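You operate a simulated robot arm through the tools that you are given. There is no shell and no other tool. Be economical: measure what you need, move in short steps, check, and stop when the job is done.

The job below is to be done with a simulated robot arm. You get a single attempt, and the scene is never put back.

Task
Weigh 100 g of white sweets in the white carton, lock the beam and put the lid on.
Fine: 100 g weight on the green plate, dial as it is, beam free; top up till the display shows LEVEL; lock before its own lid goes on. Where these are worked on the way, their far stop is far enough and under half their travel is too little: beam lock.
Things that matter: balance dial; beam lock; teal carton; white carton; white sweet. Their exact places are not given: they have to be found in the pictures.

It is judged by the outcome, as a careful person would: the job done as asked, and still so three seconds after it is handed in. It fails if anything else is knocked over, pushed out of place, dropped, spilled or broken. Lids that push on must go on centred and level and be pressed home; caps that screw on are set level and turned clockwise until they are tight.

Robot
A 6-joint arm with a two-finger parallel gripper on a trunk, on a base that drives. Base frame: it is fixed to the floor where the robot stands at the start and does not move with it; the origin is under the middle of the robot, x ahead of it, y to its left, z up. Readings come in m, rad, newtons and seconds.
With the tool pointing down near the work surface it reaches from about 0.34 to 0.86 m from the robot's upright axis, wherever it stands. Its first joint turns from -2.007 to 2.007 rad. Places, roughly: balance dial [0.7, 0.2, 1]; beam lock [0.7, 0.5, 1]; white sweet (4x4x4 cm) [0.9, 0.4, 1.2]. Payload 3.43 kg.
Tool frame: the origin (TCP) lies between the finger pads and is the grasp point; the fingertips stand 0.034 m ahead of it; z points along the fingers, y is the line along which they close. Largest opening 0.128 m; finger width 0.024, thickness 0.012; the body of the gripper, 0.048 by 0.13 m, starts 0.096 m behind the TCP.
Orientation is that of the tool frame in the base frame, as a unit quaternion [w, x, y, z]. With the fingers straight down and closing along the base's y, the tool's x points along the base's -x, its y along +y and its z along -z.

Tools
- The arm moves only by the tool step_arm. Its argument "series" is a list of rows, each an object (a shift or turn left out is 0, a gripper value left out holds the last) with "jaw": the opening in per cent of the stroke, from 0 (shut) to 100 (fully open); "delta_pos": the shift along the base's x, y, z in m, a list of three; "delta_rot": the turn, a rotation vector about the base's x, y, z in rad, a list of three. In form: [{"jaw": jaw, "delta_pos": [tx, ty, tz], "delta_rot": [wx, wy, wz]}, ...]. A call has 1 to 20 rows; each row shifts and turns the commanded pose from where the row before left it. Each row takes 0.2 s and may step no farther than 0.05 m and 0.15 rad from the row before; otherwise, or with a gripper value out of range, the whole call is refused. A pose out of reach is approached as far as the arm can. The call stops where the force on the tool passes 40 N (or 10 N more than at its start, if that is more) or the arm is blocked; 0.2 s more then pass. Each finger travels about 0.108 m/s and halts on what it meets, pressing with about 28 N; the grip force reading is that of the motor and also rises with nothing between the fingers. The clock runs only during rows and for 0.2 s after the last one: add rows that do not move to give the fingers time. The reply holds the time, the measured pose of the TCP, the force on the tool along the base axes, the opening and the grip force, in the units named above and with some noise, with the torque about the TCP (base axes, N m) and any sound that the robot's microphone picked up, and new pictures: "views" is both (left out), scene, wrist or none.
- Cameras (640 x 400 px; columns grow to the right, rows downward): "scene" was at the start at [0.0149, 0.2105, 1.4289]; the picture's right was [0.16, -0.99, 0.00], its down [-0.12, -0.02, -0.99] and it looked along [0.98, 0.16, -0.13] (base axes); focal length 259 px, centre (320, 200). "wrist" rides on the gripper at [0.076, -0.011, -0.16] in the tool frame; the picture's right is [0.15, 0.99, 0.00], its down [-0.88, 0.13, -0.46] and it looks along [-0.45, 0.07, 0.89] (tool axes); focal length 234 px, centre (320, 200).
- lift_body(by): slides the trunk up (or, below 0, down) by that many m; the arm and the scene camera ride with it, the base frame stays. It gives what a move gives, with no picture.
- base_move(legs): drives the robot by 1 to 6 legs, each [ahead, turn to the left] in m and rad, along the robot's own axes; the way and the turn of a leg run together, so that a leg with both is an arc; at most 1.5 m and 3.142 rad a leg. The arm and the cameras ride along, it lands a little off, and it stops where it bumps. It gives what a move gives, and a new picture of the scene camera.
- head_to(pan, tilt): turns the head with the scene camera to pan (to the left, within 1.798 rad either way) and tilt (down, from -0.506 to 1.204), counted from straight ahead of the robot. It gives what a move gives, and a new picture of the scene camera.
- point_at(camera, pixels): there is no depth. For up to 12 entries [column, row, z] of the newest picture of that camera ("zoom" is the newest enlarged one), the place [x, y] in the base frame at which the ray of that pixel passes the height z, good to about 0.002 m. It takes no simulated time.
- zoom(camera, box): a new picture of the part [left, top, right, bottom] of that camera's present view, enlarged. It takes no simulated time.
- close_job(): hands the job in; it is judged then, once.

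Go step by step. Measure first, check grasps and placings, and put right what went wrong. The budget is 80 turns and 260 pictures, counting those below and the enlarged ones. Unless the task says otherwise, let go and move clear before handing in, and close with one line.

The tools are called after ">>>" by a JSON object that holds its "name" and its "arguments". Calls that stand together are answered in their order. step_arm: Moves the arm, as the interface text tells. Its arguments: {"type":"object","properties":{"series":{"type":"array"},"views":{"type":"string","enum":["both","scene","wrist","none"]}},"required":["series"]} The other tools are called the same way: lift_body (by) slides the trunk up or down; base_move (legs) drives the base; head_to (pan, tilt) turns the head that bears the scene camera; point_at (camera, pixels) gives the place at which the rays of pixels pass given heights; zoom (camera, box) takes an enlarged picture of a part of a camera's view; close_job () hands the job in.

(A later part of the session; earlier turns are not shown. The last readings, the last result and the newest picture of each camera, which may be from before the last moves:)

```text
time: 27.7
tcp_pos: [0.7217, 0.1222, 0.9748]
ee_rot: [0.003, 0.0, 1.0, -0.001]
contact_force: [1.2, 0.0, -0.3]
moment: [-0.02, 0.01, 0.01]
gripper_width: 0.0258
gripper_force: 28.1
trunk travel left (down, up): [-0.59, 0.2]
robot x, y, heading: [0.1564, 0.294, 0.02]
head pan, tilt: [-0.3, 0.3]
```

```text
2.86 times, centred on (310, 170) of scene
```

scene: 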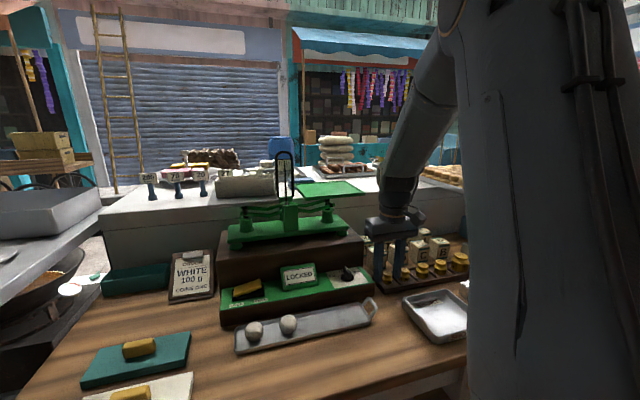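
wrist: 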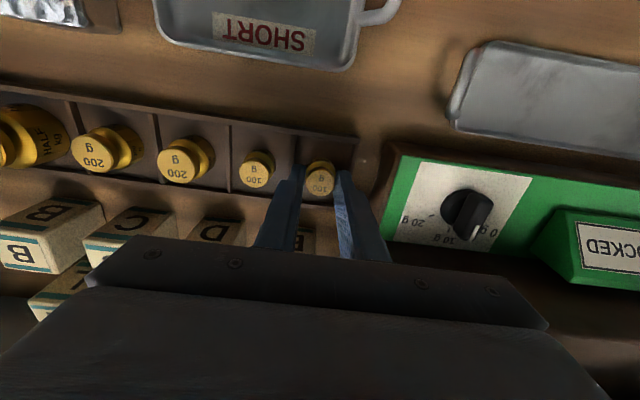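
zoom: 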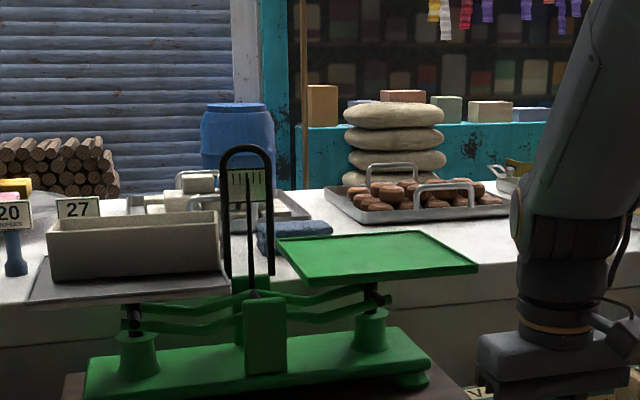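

A row was too long; I redo it within the limit.

>>> {"name": "step_arm", "arguments": {"series": [{"delta_pos": [0, 0, 0.02]}, {"delta_pos": [0, 0, 0.03]}, {"delta_pos": [0, 0, 0.04]}, {"delta_pos": [0, 0, 0.04]}, {"delta_pos": [0, 0, 0.04]}, {"delta_pos": [0, 0, 0.04]}, {"delta_pos": [0, 0.02, 0.04]}, {"delta_pos": [0, 0.03, 0.03]}, {"delta_pos": [0, 0.03, 0.03]}, {}], "views": "both"}}

>>> {"name": "zoom", "arguments": {"camera": "wrist", "box": [200, 120, 520, 320]}}

>>> {"name": "zoom", "arguments": {"camera": "scene", "box": [210, 130, 410, 255]}}

```text
time: 29.9
tcp_pos: [0.7227, 0.2022, 1.2845]
ee_rot: [0.003, 0.0, 1.0, 0.0]
contact_force: [0.6, -0.4, 0.1]
moment: [0.02, 0.05, 0.04]
gripper_width: 0.0
gripper_force: 28.2
trunk travel left (down, up): [-0.59, 0.2]
robot x, y, heading: [0.1581, 0.2968, 0.02]
head pan, tilt: [-0.3, 0.3]
```

scene: 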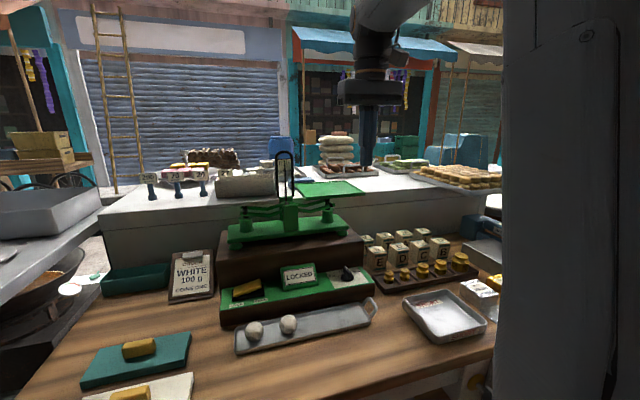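
wrist: 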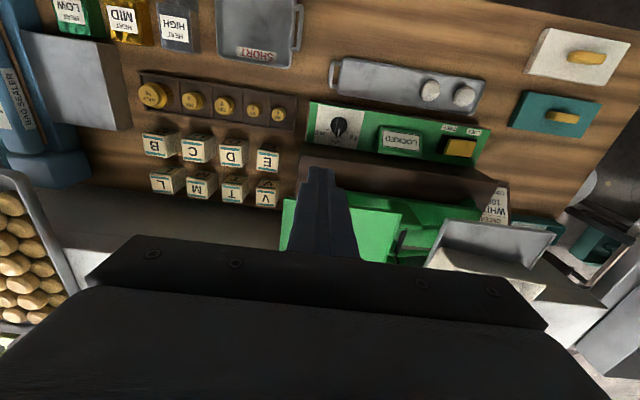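

```text
2.00 times, centred on (360, 220) of wrist
```

zoom: 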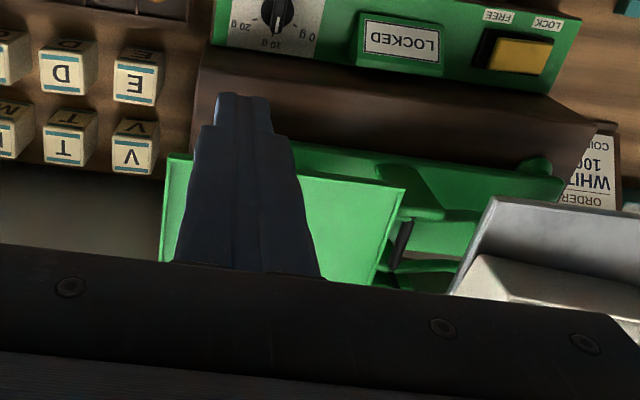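

```text
3.20 times, centred on (310, 192) of scene
```

zoom: 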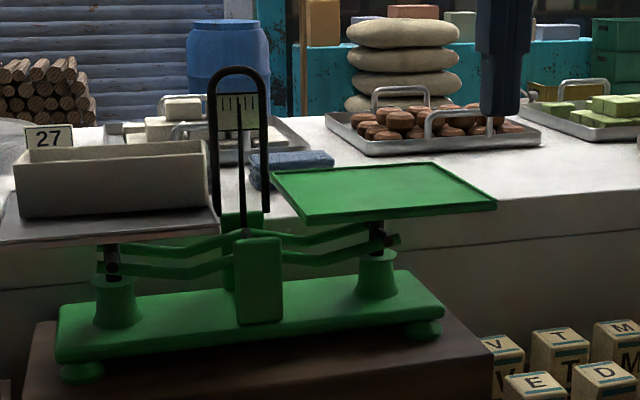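

The fingers came up empty: the weight is still upright in the rack at (278,115), so the grip on its rounded head was too shallow. Closing along x instead would let the fingers go inside the compartment; I measure the rack.

>>> {"name": "zoom", "arguments": {"camera": "wrist", "box": [225, 65, 325, 150]}}

>>> {"name": "zoom", "arguments": {"camera": "scene", "box": [360, 240, 430, 290]}}

```text
4.71 times, centred on (275, 108) of wrist
```

zoom: 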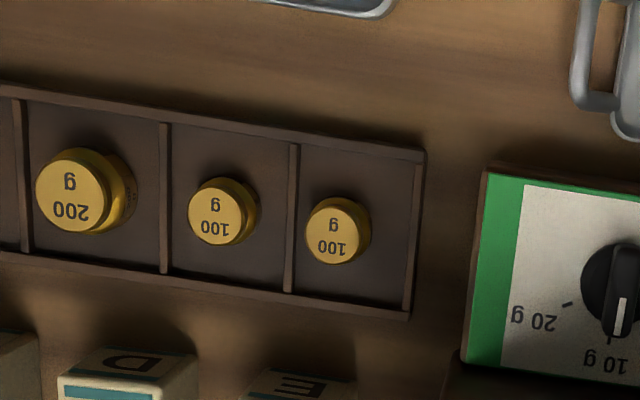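

```text
8.00 times, centred on (395, 265) of scene
```

zoom: 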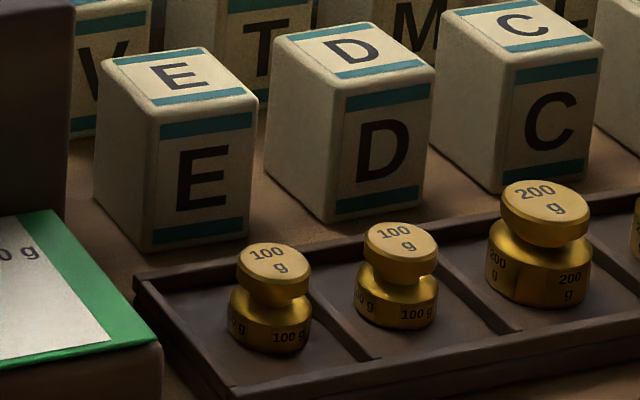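

>>> {"name": "step_arm", "arguments": {"series": [{"jaw": 30, "delta_rot": [0, 0, 0.14], "delta_pos": [0, -0.03, -0.02]}, {"delta_rot": [0, 0, 0.14], "delta_pos": [0, -0.03, -0.02]}, {"delta_rot": [0, 0, 0.14], "delta_pos": [0, -0.02, -0.02]}, {"delta_rot": [0, 0, 0.14], "delta_pos": [-0.002, 0, -0.02]}, {"delta_rot": [0, 0, 0.14], "delta_pos": [0, 0, -0.02]}, {"delta_rot": [0, 0, 0.14]}, {"delta_rot": [0, 0, 0.14]}, {"delta_rot": [0, 0, 0.14]}, {"delta_rot": [0, 0, 0.14]}, {"delta_rot": [0, 0, 0.14]}, {"delta_rot": [0, 0, 0.14]}, {"delta_rot": [0, 0, 0.031]}, {}, {}], "views": "wrist"}}

>>> {"name": "zoom", "arguments": {"camera": "wrist", "box": [240, 90, 400, 190]}}

```text
time: 32.9
tcp_pos: [0.721, 0.1211, 1.1843]
ee_rot: [-0.003, 0.707, -0.707, -0.002]
contact_force: [0.3, 0.3, 0.1]
moment: [0.01, 0.0, 0.02]
gripper_width: 0.0382
gripper_force: 0.0
trunk travel left (down, up): [-0.59, 0.2]
robot x, y, heading: [0.1646, 0.2987, 0.022]
head pan, tilt: [-0.3, 0.3]
```

wrist: 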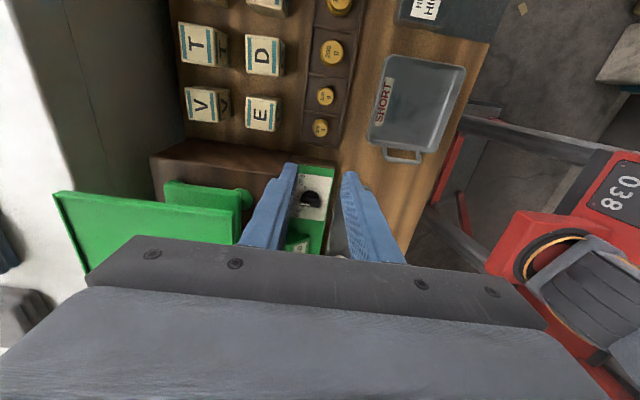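

```text
4.00 times, centred on (320, 140) of wrist
```

zoom: 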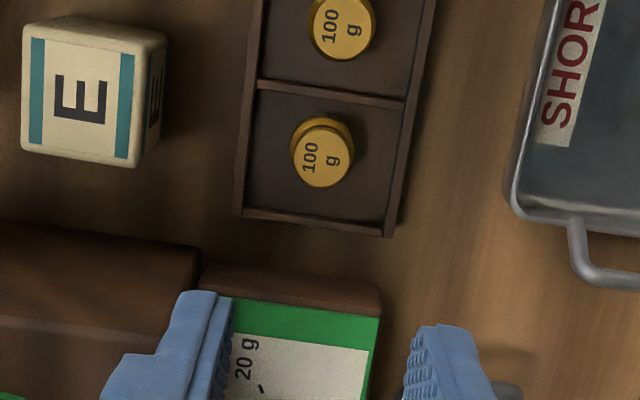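

The weight sits centred in its compartment, with about 31 mm to each wall in x. I measure exact points.

>>> {"name": "point_at", "arguments": {"camera": "zoom", "pixels": [[323, 152, 0.96], [250, 150, 0.935], [393, 160, 0.935], [330, 95, 0.935], [318, 218, 0.935], [244, 150, 0.935], [400, 160, 0.935]]}}

```text
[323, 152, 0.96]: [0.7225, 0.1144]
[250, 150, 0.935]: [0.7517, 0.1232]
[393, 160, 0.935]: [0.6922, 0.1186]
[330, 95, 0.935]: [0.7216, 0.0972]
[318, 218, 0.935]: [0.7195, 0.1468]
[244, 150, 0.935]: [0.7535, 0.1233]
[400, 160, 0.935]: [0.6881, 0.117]
```

Compartment centre is (0.722,0.122). I narrow the jaw to about 31 mm and descend with the fingers along x.

>>> {"name": "step_arm", "arguments": {"series": [{"jaw": 24.5, "delta_pos": [0.001, -0.0005, -0.04]}, {"delta_pos": [0, 0, -0.05]}, {"delta_pos": [0, 0, -0.05]}, {"delta_pos": [0, 0, -0.04]}, {"delta_pos": [0, 0, -0.015]}, {}], "views": "wrist"}}

>>> {"name": "zoom", "arguments": {"camera": "wrist", "box": [240, 110, 400, 210]}}

>>> {"name": "zoom", "arguments": {"camera": "scene", "box": [350, 225, 430, 290]}}

```text
time: 34.3
tcp_pos: [0.722, 0.1221, 0.9903]
ee_rot: [0.003, -0.707, 0.707, 0.001]
contact_force: [-0.4, 0.0, 0.0]
moment: [-0.02, -0.02, 0.03]
gripper_width: 0.0317
gripper_force: 0.0
trunk travel left (down, up): [-0.59, 0.2]
robot x, y, heading: [0.1587, 0.3019, 0.017]
head pan, tilt: [-0.3, 0.3]
```

wrist: 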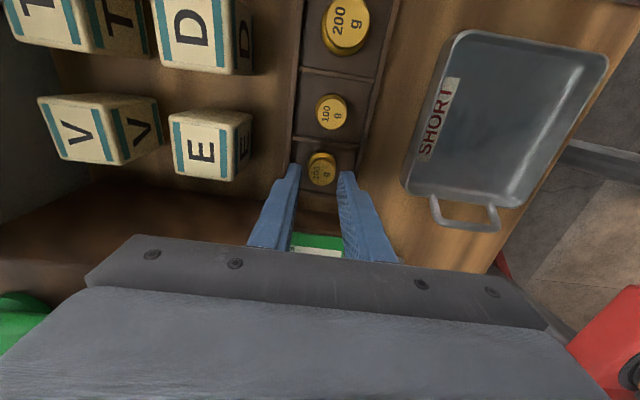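

```text
4.00 times, centred on (320, 160) of wrist
```

zoom: 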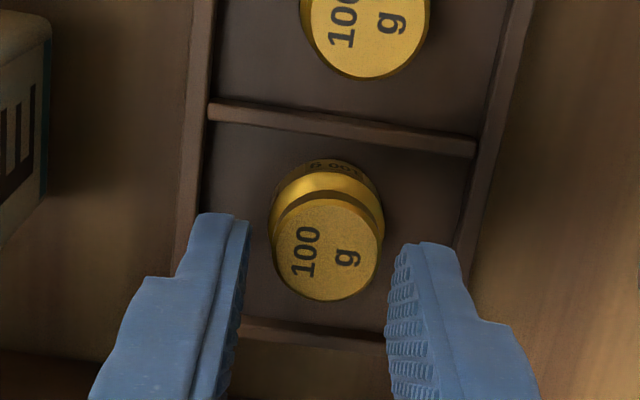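

```text
6.15 times, centred on (390, 258) of scene
```

zoom: 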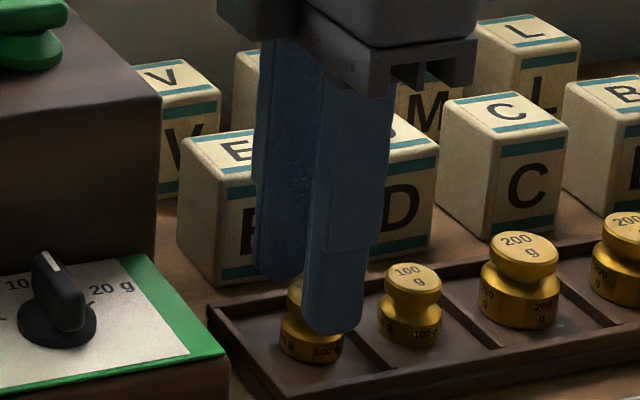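

Nicely straddled; a slight shift of about 1.5 mm towards the robot centres it. I check y, too.

>>> {"name": "point_at", "arguments": {"camera": "wrist", "pixels": [[321.2, 172.2, 0.96], [320.4, 171.5, 0.955]]}}

>>> {"name": "step_arm", "arguments": {"series": [{"delta_pos": [-0.0012, -0.002, -0.012]}, {"delta_pos": [0, 0, -0.01]}, {}], "views": "wrist"}}

```text
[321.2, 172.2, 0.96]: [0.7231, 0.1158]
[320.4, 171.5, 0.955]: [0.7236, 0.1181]
```

```text
time: 35.1
tcp_pos: [0.7203, 0.1209, 0.9683]
ee_rot: [-0.002, 0.707, -0.707, -0.001]
contact_force: [0.0, -0.2, -0.9]
moment: [-0.05, -0.01, 0.0]
gripper_width: 0.0316
gripper_force: 0.0
trunk travel left (down, up): [-0.59, 0.2]
robot x, y, heading: [0.1585, 0.2994, 0.018]
head pan, tilt: [-0.3, 0.3]
```

wrist: 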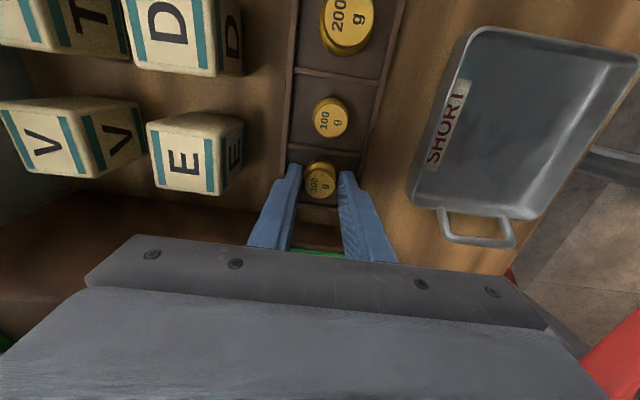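

No contact yet; I go about 8 mm deeper, then close.

>>> {"name": "step_arm", "arguments": {"series": [{"delta_pos": [0.001, -0.001, -0.004]}, {"delta_pos": [0, 0, -0.004]}, {}, {"jaw": 0}, {}, {}, {}, {}], "views": "wrist"}}

```text
time: 35.7
tcp_pos: [0.7218, 0.1203, 0.9662]
ee_rot: [-0.005, 0.707, -0.707, 0.002]
contact_force: [-9.4, 4.8, 17.5]
moment: [-0.01, 0.65, -0.21]
gripper_width: 0.0343
gripper_force: 2.6
trunk travel left (down, up): [-0.59, 0.2]
robot x, y, heading: [0.1629, 0.2956, 0.021]
head pan, tilt: [-0.3, 0.3]
stopped in row 2: the force on the tool passed its limit at 48 N (the readings are from after the stop); the commanded pose is now the measured one
```

wrist: 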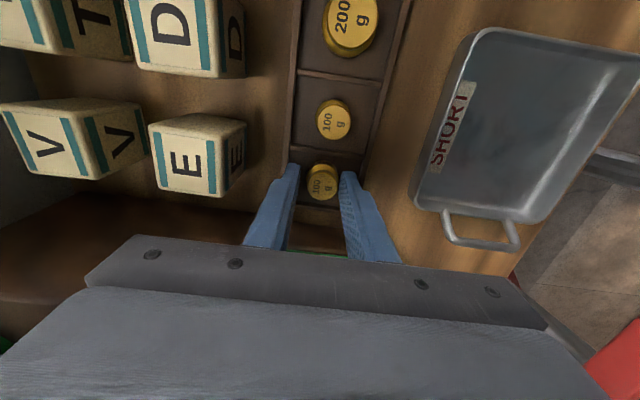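

A fingertip touched the weight's wider base or wall (tips z≈0.932). That's deep enough; I raise 1 mm, close, and lift a little to test.

>>> {"name": "step_arm", "arguments": {"series": [{"delta_pos": [0, 0, 0.001]}, {}, {"jaw": 0}, {}, {}, {}, {"delta_pos": [0, 0, 0.006]}, {"delta_pos": [0, 0, 0.008]}, {"delta_pos": [0, 0, 0.01]}, {"delta_pos": [0, 0, 0.015]}, {}], "views": "wrist"}}

>>> {"name": "zoom", "arguments": {"camera": "scene", "box": [350, 225, 430, 290]}}

```text
time: 38.1
tcp_pos: [0.7228, 0.1202, 1.0058]
ee_rot: [-0.004, 0.707, -0.707, 0.001]
contact_force: [-0.8, 0.8, -0.9]
moment: [0.0, 0.0, 0.01]
gripper_width: 0.0261
gripper_force: 27.8
trunk travel left (down, up): [-0.59, 0.2]
robot x, y, heading: [0.1631, 0.2991, 0.018]
head pan, tilt: [-0.3, 0.3]
```

wrist: 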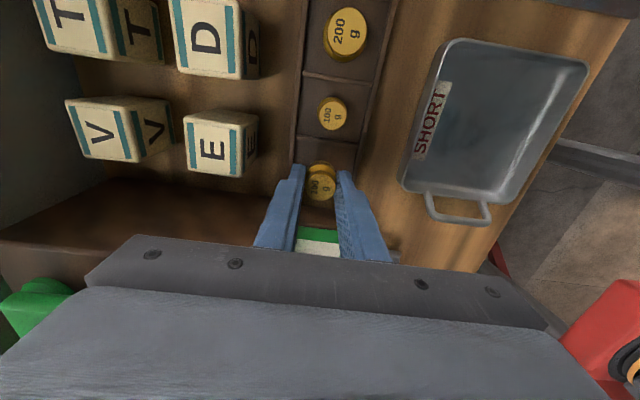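

```text
6.15 times, centred on (390, 258) of scene
```

zoom: 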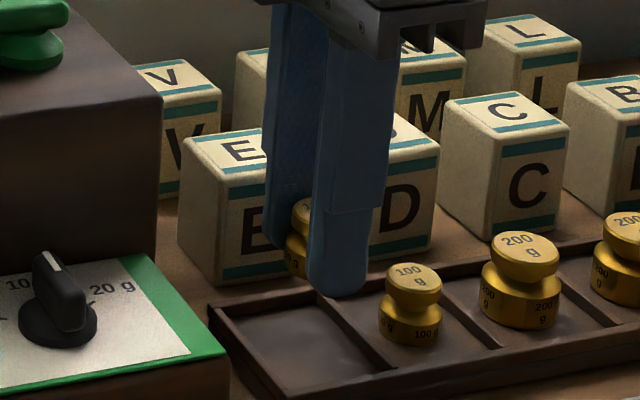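

The weight is held firmly. I raise it to z≈1.3 and measure the green plate.

>>> {"name": "step_arm", "arguments": {"series": [{"delta_pos": [0, 0, 0.02]}, {"delta_pos": [0, 0, 0.03]}, {"delta_pos": [0, 0, 0.035]}, {"delta_pos": [0, 0, 0.035]}, {"delta_pos": [0, 0, 0.035]}, {"delta_pos": [0, 0, 0.035]}, {"delta_pos": [0, 0, 0.035]}, {"delta_pos": [0, 0, 0.035]}, {"delta_pos": [0, 0, 0.035]}, {}, {}], "views": "wrist"}}

>>> {"name": "zoom", "arguments": {"camera": "scene", "box": [270, 150, 390, 225]}}

>>> {"name": "point_at", "arguments": {"camera": "zoom", "pixels": [[320, 200, 1.15]]}}

```text
time: 40.5
tcp_pos: [0.7228, 0.1193, 1.2982]
ee_rot: [-0.004, 0.708, -0.707, 0.002]
contact_force: [-0.3, 0.3, -1.1]
moment: [0.03, 0.0, 0.0]
gripper_width: 0.026
gripper_force: 28.1
trunk travel left (down, up): [-0.59, 0.2]
robot x, y, heading: [0.1616, 0.3018, 0.018]
head pan, tilt: [-0.3, 0.3]
```

wrist: 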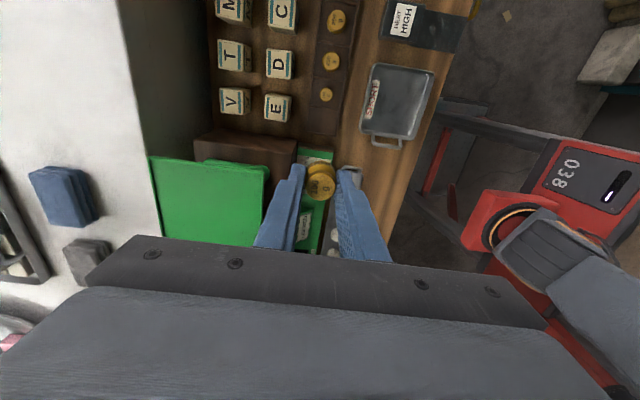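

```text
5.33 times, centred on (330, 188) of scene
```

zoom: 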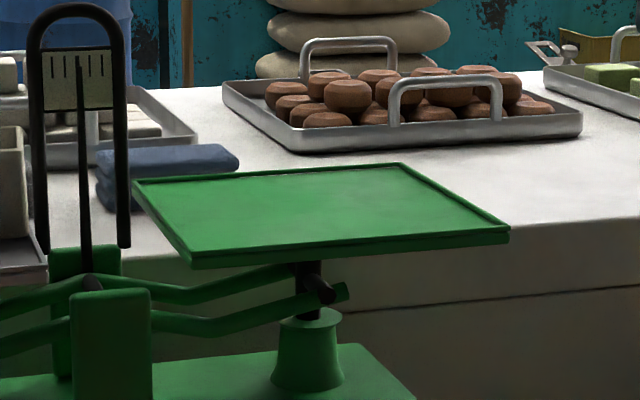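

```text
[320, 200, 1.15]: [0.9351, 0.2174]
```

I triangulate the plate's right-hand corners: wrist (269,165),(150,156) against scene zoom (508,228),(402,165).

>>> {"name": "point_at", "arguments": {"camera": "wrist", "pixels": [[269, 165, 1.15], [269, 165, 1.1], [150, 156, 1.15], [150, 156, 1.1]]}}

>>> {"name": "point_at", "arguments": {"camera": "zoom", "pixels": [[508, 226, 1.15], [508, 226, 1.1], [402, 165, 1.15], [402, 165, 1.1], [192, 258, 1.15], [135, 180, 1.15], [192, 258, 1.17], [135, 180, 1.17]]}}

```text
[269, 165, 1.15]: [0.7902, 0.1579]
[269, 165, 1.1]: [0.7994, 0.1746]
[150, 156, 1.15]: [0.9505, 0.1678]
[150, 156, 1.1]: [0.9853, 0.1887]
```

```text
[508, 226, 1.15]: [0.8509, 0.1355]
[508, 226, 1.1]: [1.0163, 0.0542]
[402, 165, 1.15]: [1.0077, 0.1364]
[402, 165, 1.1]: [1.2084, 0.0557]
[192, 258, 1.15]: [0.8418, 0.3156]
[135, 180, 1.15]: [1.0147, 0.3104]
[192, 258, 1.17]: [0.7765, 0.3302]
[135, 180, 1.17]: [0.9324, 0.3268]
```

The plate lies at z≈1.168, x 0.785–0.94, y 0.16–0.325, centre about (0.863,0.243). I carry the weight over it.

>>> {"name": "step_arm", "arguments": {"series": [{"delta_pos": [0.028, 0.025, 0]}, {"delta_pos": [0.028, 0.025, 0]}, {"delta_pos": [0.028, 0.025, 0]}, {"delta_pos": [0.028, 0.025, 0]}, {"delta_pos": [0.028, 0.023, 0]}, {"delta_pos": [0, 0, -0.02]}, {"delta_pos": [0, 0, -0.02]}, {"delta_pos": [0, 0, -0.02]}, {}, {}], "views": "both"}}

>>> {"name": "zoom", "arguments": {"camera": "scene", "box": [270, 130, 390, 215]}}

```text
time: 42.7
tcp_pos: [0.8632, 0.2423, 1.2405]
ee_rot: [0.004, -0.707, 0.707, -0.001]
contact_force: [-0.1, -0.1, -0.8]
moment: [-0.02, -0.03, 0.0]
gripper_width: 0.026
gripper_force: 28.3
trunk travel left (down, up): [-0.59, 0.2]
robot x, y, heading: [0.1634, 0.2987, 0.013]
head pan, tilt: [-0.3, 0.3]
```

scene: 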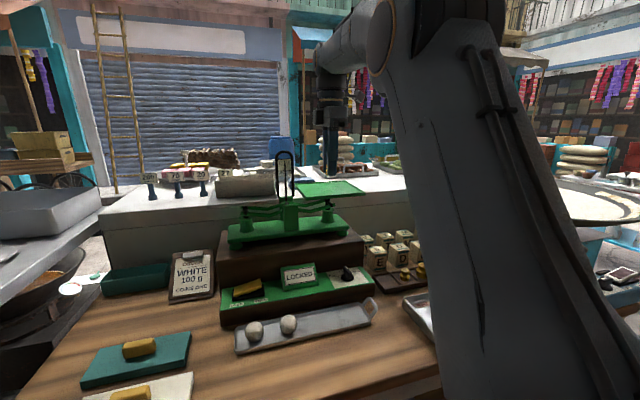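
wrist: 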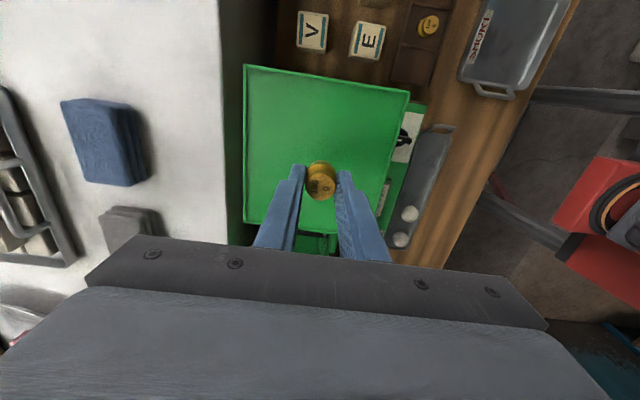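

```text
4.71 times, centred on (330, 172) of scene
```

zoom: 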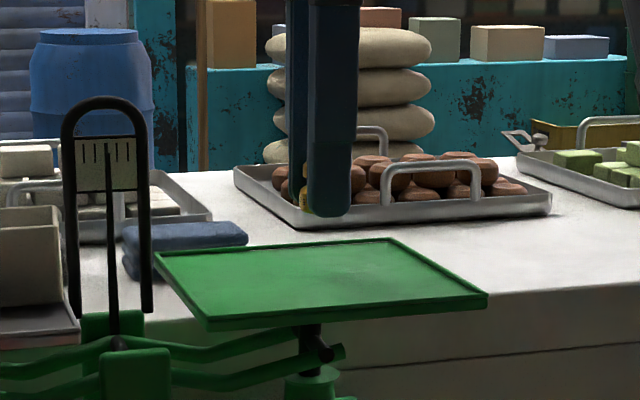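

About 3 cm remain under the weight. I lower in small steps, watching the force.

>>> {"name": "step_arm", "arguments": {"series": [{"delta_pos": [0, 0, -0.01]}, {"delta_pos": [0, 0, -0.008]}, {}, {}], "views": "none"}}

>>> {"name": "zoom", "arguments": {"camera": "scene", "box": [290, 150, 370, 205]}}

```text
time: 43.7
tcp_pos: [0.8632, 0.2425, 1.2212]
ee_rot: [-0.004, 0.707, -0.707, 0.001]
contact_force: [0.0, 0.3, -1.8]
moment: [-0.02, 0.0, 0.01]
gripper_width: 0.0261
gripper_force: 27.7
trunk travel left (down, up): [-0.59, 0.2]
robot x, y, heading: [0.1615, 0.3021, 0.016]
head pan, tilt: [-0.3, 0.3]
```

```text
7.27 times, centred on (330, 178) of scene
```

zoom: 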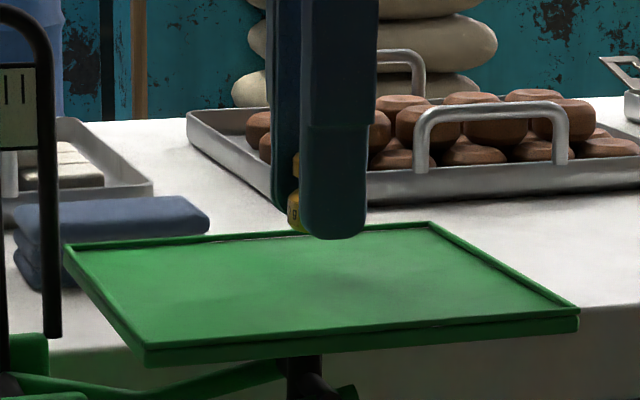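

The weight's base is about level with the fingertips, some 2 cm above the plate. I continue down.

>>> {"name": "step_arm", "arguments": {"series": [{"delta_pos": [0, 0, -0.008]}, {"delta_pos": [0, 0, -0.005]}, {"delta_pos": [0, 0, -0.002]}, {"delta_pos": [0, 0, -0.002]}, {}], "views": "wrist"}}

>>> {"name": "zoom", "arguments": {"camera": "scene", "box": [290, 150, 370, 205]}}

```text
time: 44.9
tcp_pos: [0.8628, 0.2431, 1.2046]
ee_rot: [0.003, -0.707, 0.707, -0.001]
contact_force: [0.8, -0.7, -1.6]
moment: [-0.03, 0.01, 0.0]
gripper_width: 0.0258
gripper_force: 28.4
trunk travel left (down, up): [-0.59, 0.2]
robot x, y, heading: [0.1617, 0.2998, 0.018]
head pan, tilt: [-0.3, 0.3]
```

wrist: 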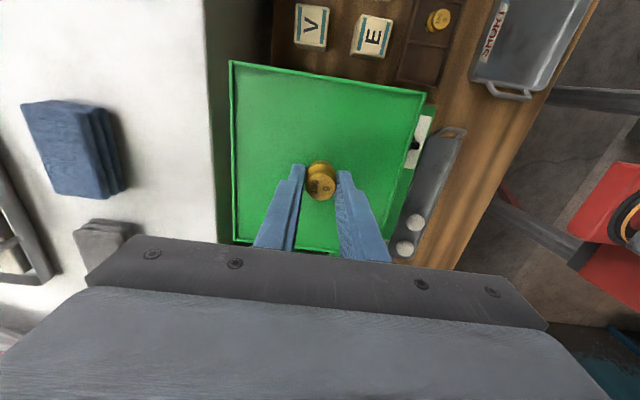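

```text
7.27 times, centred on (330, 178) of scene
```

zoom: 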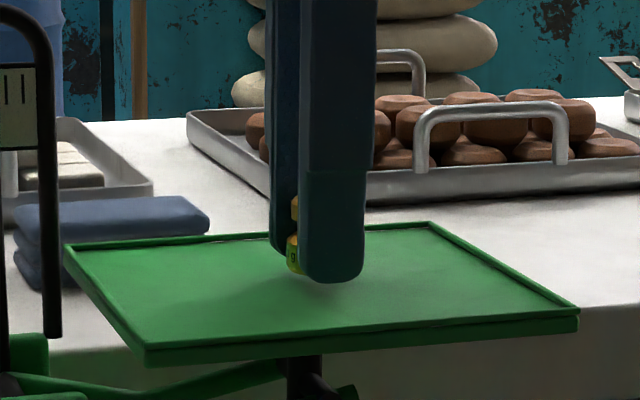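

Roughly 7 mm to go by the shadow; I lower in 1.5 mm steps.

>>> {"name": "step_arm", "arguments": {"series": [{"delta_pos": [0, 0, -0.002]}, {"delta_pos": [0, 0, -0.0015]}, {"delta_pos": [0, 0, -0.0015]}, {}], "views": "none"}}

>>> {"name": "zoom", "arguments": {"camera": "scene", "box": [300, 165, 350, 200]}}

```text
time: 45.9
tcp_pos: [0.8643, 0.2421, 1.1997]
ee_rot: [0.004, -0.707, 0.707, -0.001]
contact_force: [0.2, 0.4, -0.5]
moment: [-0.01, -0.01, 0.0]
gripper_width: 0.0257
gripper_force: 27.8
trunk travel left (down, up): [-0.59, 0.2]
robot x, y, heading: [0.1607, 0.2983, 0.017]
head pan, tilt: [-0.3, 0.3]
```

```text
11.43 times, centred on (325, 182) of scene
```

zoom: 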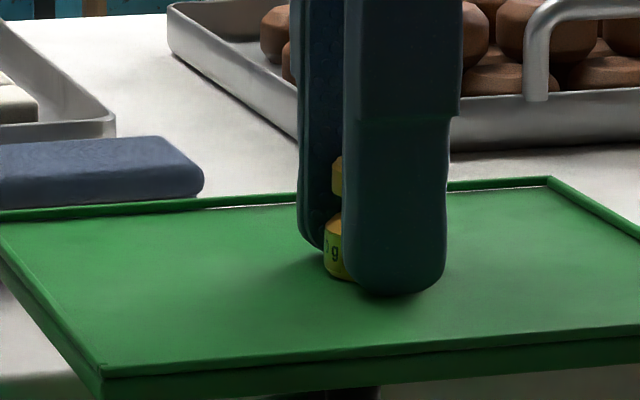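

Nearly touching. One more millimetre or two.

>>> {"name": "step_arm", "arguments": {"series": [{"delta_pos": [0, 0, -0.001]}, {"delta_pos": [0, 0, -0.001]}, {}], "views": "none"}}

>>> {"name": "zoom", "arguments": {"camera": "scene", "box": [300, 165, 350, 200]}}

```text
time: 46.7
tcp_pos: [0.8637, 0.2427, 1.1982]
ee_rot: [-0.005, 0.707, -0.707, 0.003]
contact_force: [6.7, 0.1, 13.5]
moment: [-0.08, 0.1, 0.05]
gripper_width: 0.0259
gripper_force: 28.1
trunk travel left (down, up): [-0.59, 0.2]
robot x, y, heading: [0.1593, 0.3007, 0.015]
head pan, tilt: [-0.3, 0.3]
```

```text
11.43 times, centred on (325, 182) of scene
```

zoom: 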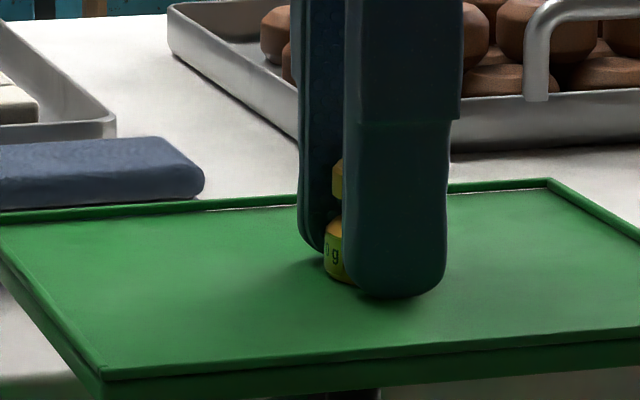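

Contact made (13 N up). I ease off, release and lift clear.

>>> {"name": "step_arm", "arguments": {"series": [{"delta_pos": [0, 0, 0.001]}, {}, {"jaw": 20}, {"jaw": 36}, {}, {}, {"delta_pos": [0, 0, 0.015]}, {"delta_pos": [0, 0, 0.03]}, {"delta_pos": [0, 0, 0.04]}, {"delta_pos": [0, 0, 0.04]}, {}], "views": "both"}}

>>> {"name": "zoom", "arguments": {"camera": "scene", "box": [210, 140, 370, 250]}}

```text
time: 49.1
tcp_pos: [0.8639, 0.243, 1.3241]
ee_rot: [-0.004, 0.708, -0.706, 0.001]
contact_force: [-0.7, 0.7, 0.2]
moment: [0.01, -0.01, 0.01]
gripper_width: 0.0461
gripper_force: 0.1
trunk travel left (down, up): [-0.59, 0.2]
robot x, y, heading: [0.158, 0.298, 0.014]
head pan, tilt: [-0.3, 0.3]
```

scene: 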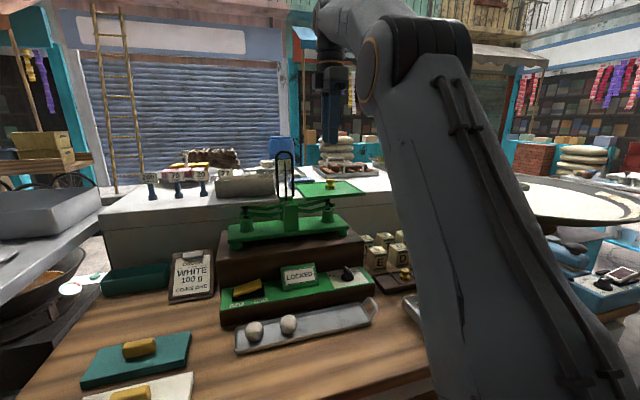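
wrist: 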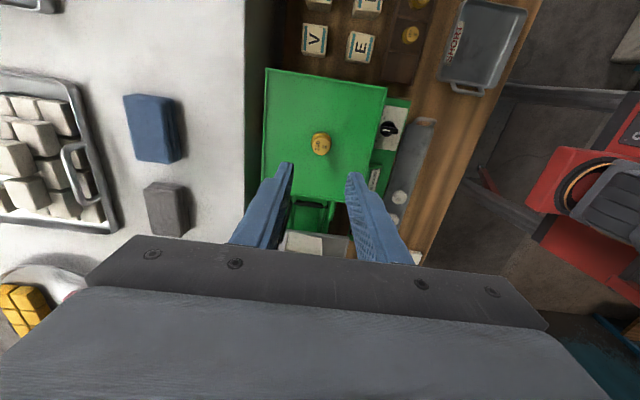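

```text
3.64 times, centred on (290, 195) of scene
```

zoom: 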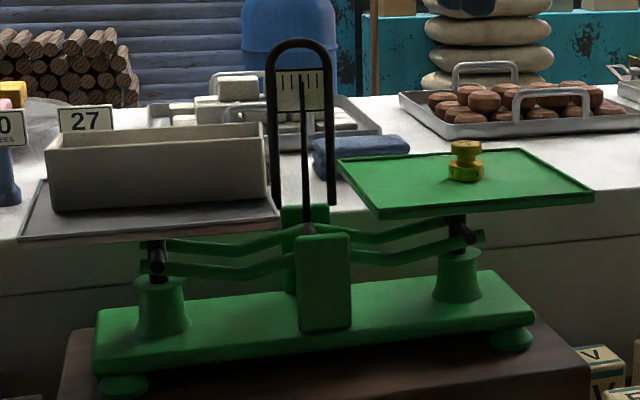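

The weight stands well on the plate. Next I free the beam: back off, turn the gripper back, close it, and go over the FREE end of the rocker.

>>> {"name": "step_arm", "arguments": {"series": [{"jaw": 0, "delta_pos": [-0.03, 0, 0]}, {"delta_pos": [-0.04, 0, 0]}, {"delta_pos": [-0.04, 0, 0]}, {"delta_pos": [-0.04, 0, 0], "delta_rot": [0, 0, -0.14]}, {"delta_pos": [-0.014, 0.02, 0], "delta_rot": [0, 0, -0.14]}, {"delta_pos": [0, 0.025, 0], "delta_rot": [0, 0, -0.14]}, {"delta_pos": [0, 0.025, 0], "delta_rot": [0, 0, -0.14]}, {"delta_pos": [0, 0.025, 0], "delta_rot": [0, 0, -0.14]}, {"delta_pos": [0, 0.025, 0], "delta_rot": [0, 0, -0.14]}, {"delta_pos": [0, 0.025, -0.02], "delta_rot": [0, 0, -0.14]}, {"delta_pos": [0, 0.025, -0.03], "delta_rot": [0, 0, -0.14]}, {"delta_pos": [0, 0.025, -0.03], "delta_rot": [0, 0, -0.14]}, {"delta_pos": [0, 0.025, -0.03], "delta_rot": [0, 0, -0.14]}, {"delta_pos": [0, 0.001, -0.03], "delta_rot": [0, 0, -0.14]}, {"delta_pos": [0, 0, -0.03], "delta_rot": [0, 0, -0.031]}, {}, {}], "views": "both"}}

>>> {"name": "zoom", "arguments": {"camera": "wrist", "box": [220, 80, 420, 205]}}

```text
time: 52.7
tcp_pos: [0.6999, 0.4637, 1.1551]
ee_rot: [0.002, 0.001, 1.0, -0.004]
contact_force: [-0.2, -0.1, 0.6]
moment: [-0.02, 0.0, -0.03]
gripper_width: 0.0001
gripper_force: 27.9
trunk travel left (down, up): [-0.59, 0.2]
robot x, y, heading: [0.1625, 0.298, 0.019]
head pan, tilt: [-0.3, 0.3]
```

scene: 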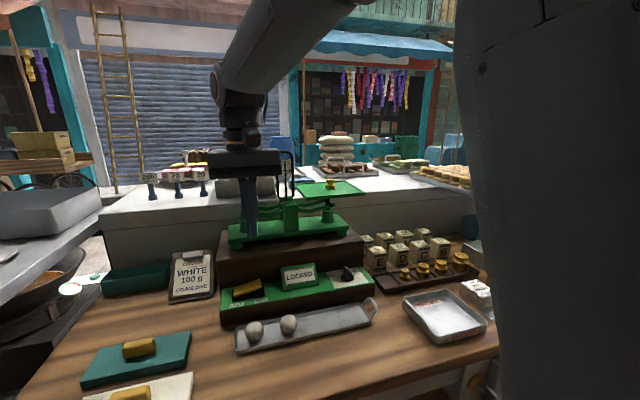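
wrist: 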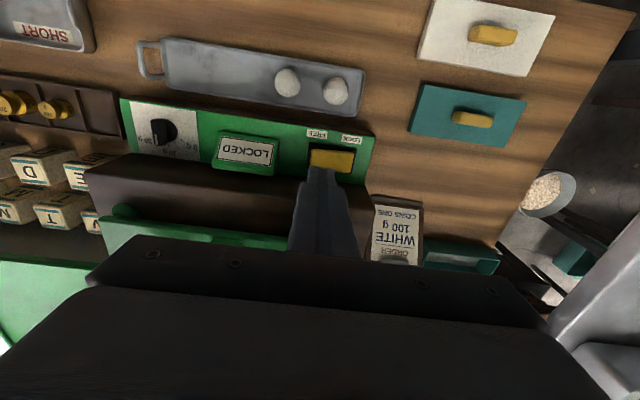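

```text
3.20 times, centred on (320, 142) of wrist
```

zoom: 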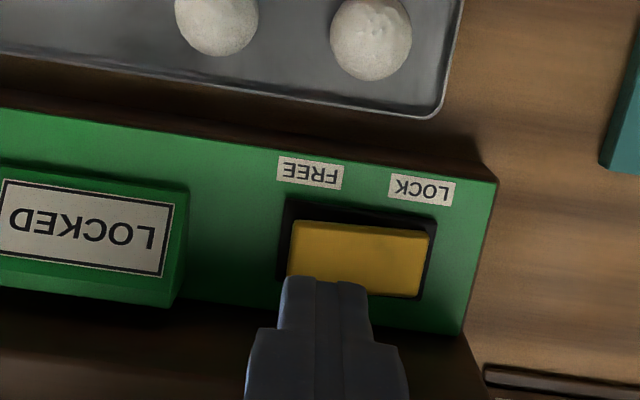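

I measure the rocker's FREE and LOCK ends: zoom (302,252) and (415,265).

>>> {"name": "point_at", "arguments": {"camera": "zoom", "pixels": [[302, 252, 0.99], [415, 262, 0.975], [302, 252, 0.98], [290, 222, 0.99], [428, 232, 0.975], [285, 300, 0.97], [12, 235, 0.99]]}}

>>> {"name": "zoom", "arguments": {"camera": "scene", "box": [215, 260, 335, 330]}}

```text
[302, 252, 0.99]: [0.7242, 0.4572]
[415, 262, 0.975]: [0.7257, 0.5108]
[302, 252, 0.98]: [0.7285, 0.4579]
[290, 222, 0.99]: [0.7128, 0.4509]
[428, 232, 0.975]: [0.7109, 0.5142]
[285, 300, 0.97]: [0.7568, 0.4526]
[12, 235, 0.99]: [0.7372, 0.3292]
```

```text
5.33 times, centred on (275, 295) of scene
```

zoom: 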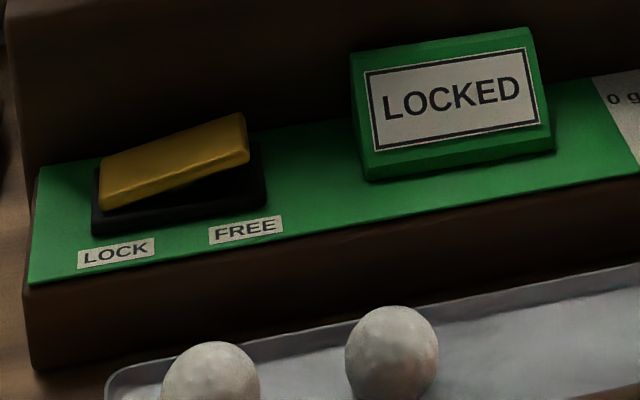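

I press the FREE end at (0.724,0.462): down to just above it first, then slowly.

>>> {"name": "step_arm", "arguments": {"series": [{"delta_pos": [0.024, -0.002, -0.03]}, {"delta_pos": [0, 0, -0.04]}, {"delta_pos": [0, 0, -0.04]}, {"delta_pos": [0, 0, -0.01]}, {"delta_pos": [0, 0, -0.006]}, {"delta_pos": [0, 0, -0.005]}, {"delta_pos": [0, 0, -0.004]}, {}], "views": "wrist"}}

>>> {"name": "zoom", "arguments": {"camera": "scene", "box": [215, 260, 335, 330]}}

```text
time: 54.5
tcp_pos: [0.7236, 0.4609, 1.0184]
ee_rot: [0.002, 0.0, 1.0, -0.004]
contact_force: [0.0, -0.9, 0.2]
moment: [-0.01, -0.01, 0.01]
gripper_width: 0.0
gripper_force: 28.1
trunk travel left (down, up): [-0.59, 0.2]
robot x, y, heading: [0.163, 0.2983, 0.021]
head pan, tilt: [-0.3, 0.3]
```

wrist: 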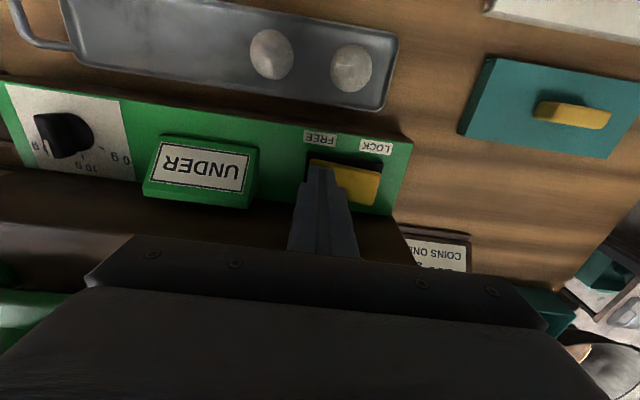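

```text
5.33 times, centred on (275, 295) of scene
```

zoom: 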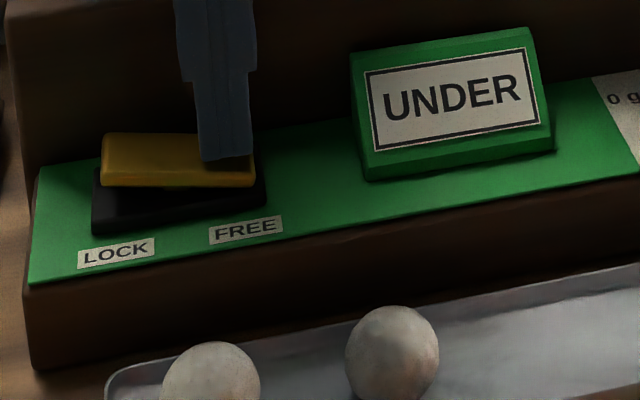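

The display now reads UNDER, with the rocker about mid-travel. I press on to its far stop, a bit at a time.

>>> {"name": "step_arm", "arguments": {"series": [{"delta_pos": [0, 0, -0.004]}, {"delta_pos": [0, 0, -0.004]}, {"delta_pos": [0, 0, -0.003]}, {}], "views": "none"}}

>>> {"name": "zoom", "arguments": {"camera": "scene", "box": [215, 260, 335, 330]}}

```text
time: 55.0
tcp_pos: [0.7219, 0.4597, 1.0185]
ee_rot: [0.006, 0.0, 1.0, -0.003]
contact_force: [-11.1, -4.7, 18.2]
moment: [0.02, 0.52, 0.16]
gripper_width: 0.0
gripper_force: 27.7
trunk travel left (down, up): [-0.59, 0.2]
robot x, y, heading: [0.1629, 0.2989, 0.017]
head pan, tilt: [-0.3, 0.3]
stopped in row 2: the force on the tool passed its limit at 48 N (the readings are from after the stop); the commanded pose is now the measured one
```

```text
5.33 times, centred on (275, 295) of scene
```

zoom: 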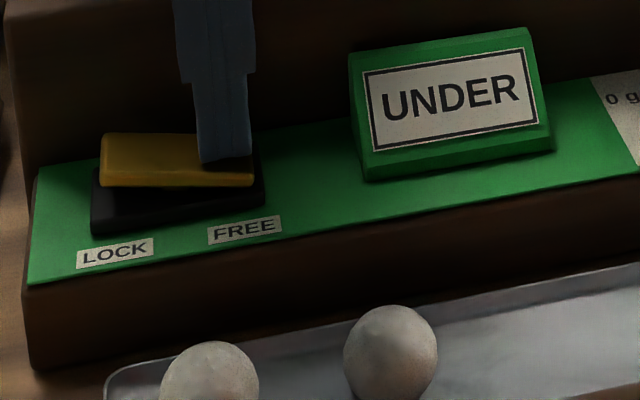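

The rocker is at its stop (48 N) and shows UNDER. I lift off and go over the ball at (0.634,0.407).

>>> {"name": "step_arm", "arguments": {"series": [{"delta_pos": [0, 0, 0.03]}, {"delta_pos": [0, 0, 0.04]}, {"delta_pos": [-0.03, 0, 0.03], "jaw": 48}, {"delta_pos": [-0.03, -0.025, 0]}, {"delta_pos": [-0.028, -0.028, 0]}, {"delta_pos": [0, 0, -0.03]}, {"delta_pos": [0, 0, -0.03]}, {"delta_pos": [0, 0, -0.02]}, {}], "views": "both"}}

>>> {"name": "zoom", "arguments": {"camera": "wrist", "box": [220, 80, 420, 205]}}

>>> {"name": "zoom", "arguments": {"camera": "scene", "box": [210, 130, 370, 350]}}

```text
time: 57.0
tcp_pos: [0.6359, 0.4096, 1.037]
ee_rot: [0.004, 0.0, 1.0, -0.003]
contact_force: [0.9, 0.4, 0.2]
moment: [0.03, 0.04, 0.01]
gripper_width: 0.0612
gripper_force: 0.0
trunk travel left (down, up): [-0.59, 0.2]
robot x, y, heading: [0.161, 0.2996, 0.02]
head pan, tilt: [-0.3, 0.3]
```

scene: 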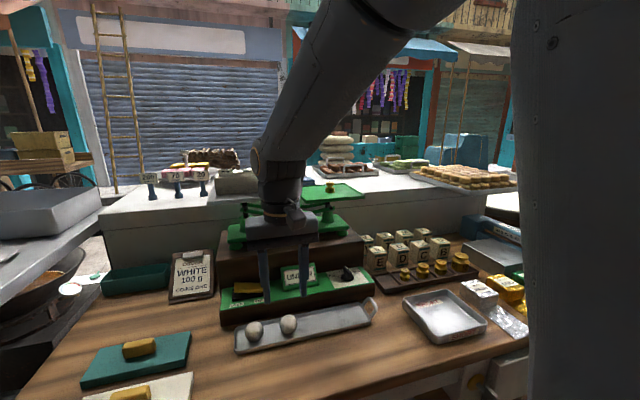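
wrist: 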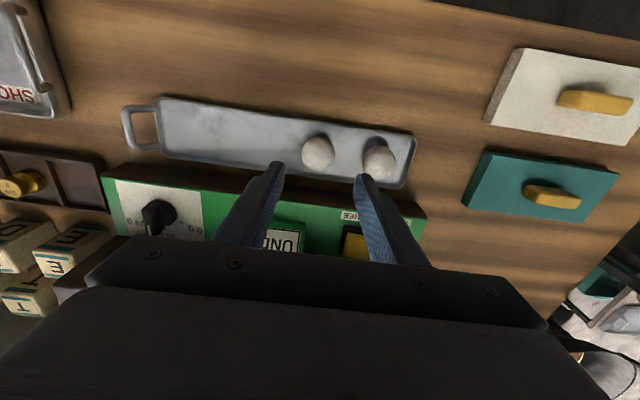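

```text
3.20 times, centred on (320, 142) of wrist
```

zoom: 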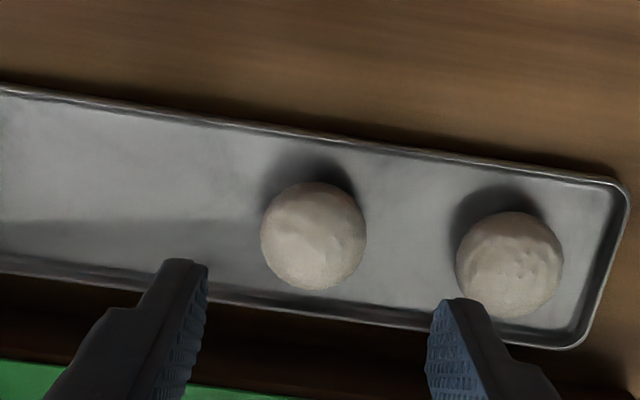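

```text
1.82 times, centred on (290, 240) of scene
```

zoom: 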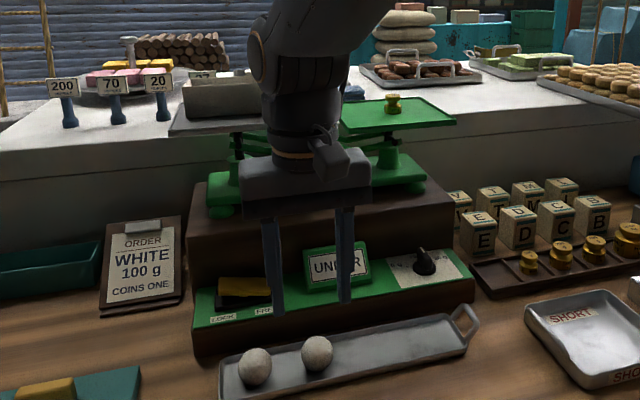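

>>> {"name": "point_at", "arguments": {"camera": "wrist", "pixels": [[318.4, 152.9, 0.938], [318.4, 152.9, 0.93], [379, 162, 0.938]]}}

>>> {"name": "point_at", "arguments": {"camera": "scene", "pixels": [[288.3, 324.6, 0.938], [288.3, 324.6, 0.93]]}}

```text
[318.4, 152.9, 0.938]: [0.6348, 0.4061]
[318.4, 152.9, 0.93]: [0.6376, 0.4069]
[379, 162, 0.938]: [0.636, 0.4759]
```

```text
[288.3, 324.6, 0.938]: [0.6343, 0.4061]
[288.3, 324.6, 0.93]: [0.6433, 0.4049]
```

Both cameras agree: ball at (0.6347,0.406,0.938). I lower around it to TCP z≈0.957 and close.

>>> {"name": "step_arm", "arguments": {"series": [{"delta_pos": [-0.001, -0.0035, -0.03]}, {"delta_pos": [0, 0, -0.03]}, {"delta_pos": [0, 0, -0.015]}, {"delta_pos": [0, 0, -0.005]}, {}, {"jaw": 0}, {}, {}, {}], "views": "wrist"}}

```text
time: 59.0
tcp_pos: [0.6359, 0.4064, 0.9574]
ee_rot: [0.005, 0.0, 1.0, -0.003]
contact_force: [5.7, 10.0, 27.7]
moment: [0.65, 0.07, -0.14]
gripper_width: 0.0352
gripper_force: 27.5
trunk travel left (down, up): [-0.59, 0.2]
robot x, y, heading: [0.16, 0.3052, 0.018]
head pan, tilt: [-0.3, 0.3]
```

wrist: 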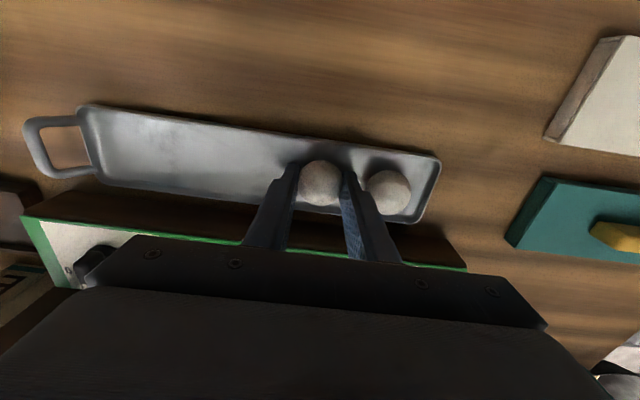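

Gripped at 35 mm. I lift slowly and check.

>>> {"name": "step_arm", "arguments": {"series": [{"delta_pos": [0, 0, 0.004]}, {"delta_pos": [0, 0, 0.01]}, {"delta_pos": [0, 0, 0.02]}, {"delta_pos": [0, 0, 0.03]}, {"delta_pos": [0, 0, 0.03]}, {}], "views": "wrist"}}

>>> {"name": "zoom", "arguments": {"camera": "scene", "box": [220, 250, 380, 350]}}

```text
time: 60.4
tcp_pos: [0.635, 0.4063, 1.0509]
ee_rot: [0.005, 0.0, 1.0, -0.003]
contact_force: [-0.7, -0.1, -1.6]
moment: [0.01, 0.0, 0.0]
gripper_width: 0.0351
gripper_force: 28.0
trunk travel left (down, up): [-0.59, 0.2]
robot x, y, heading: [0.158, 0.2942, 0.017]
head pan, tilt: [-0.3, 0.3]
```

wrist: 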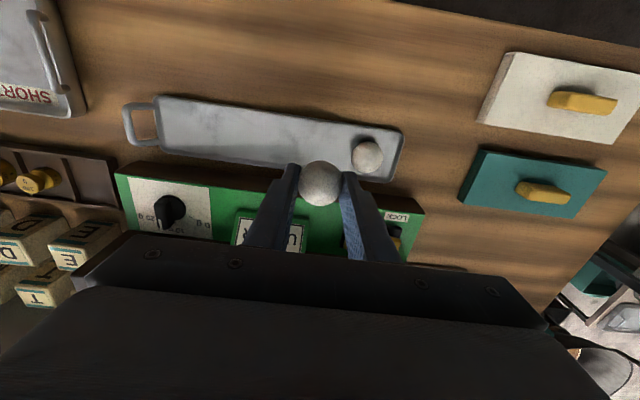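

```text
4.00 times, centred on (300, 300) of scene
```

zoom: 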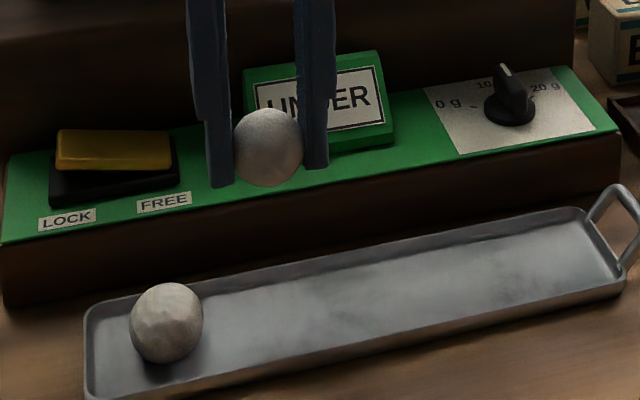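

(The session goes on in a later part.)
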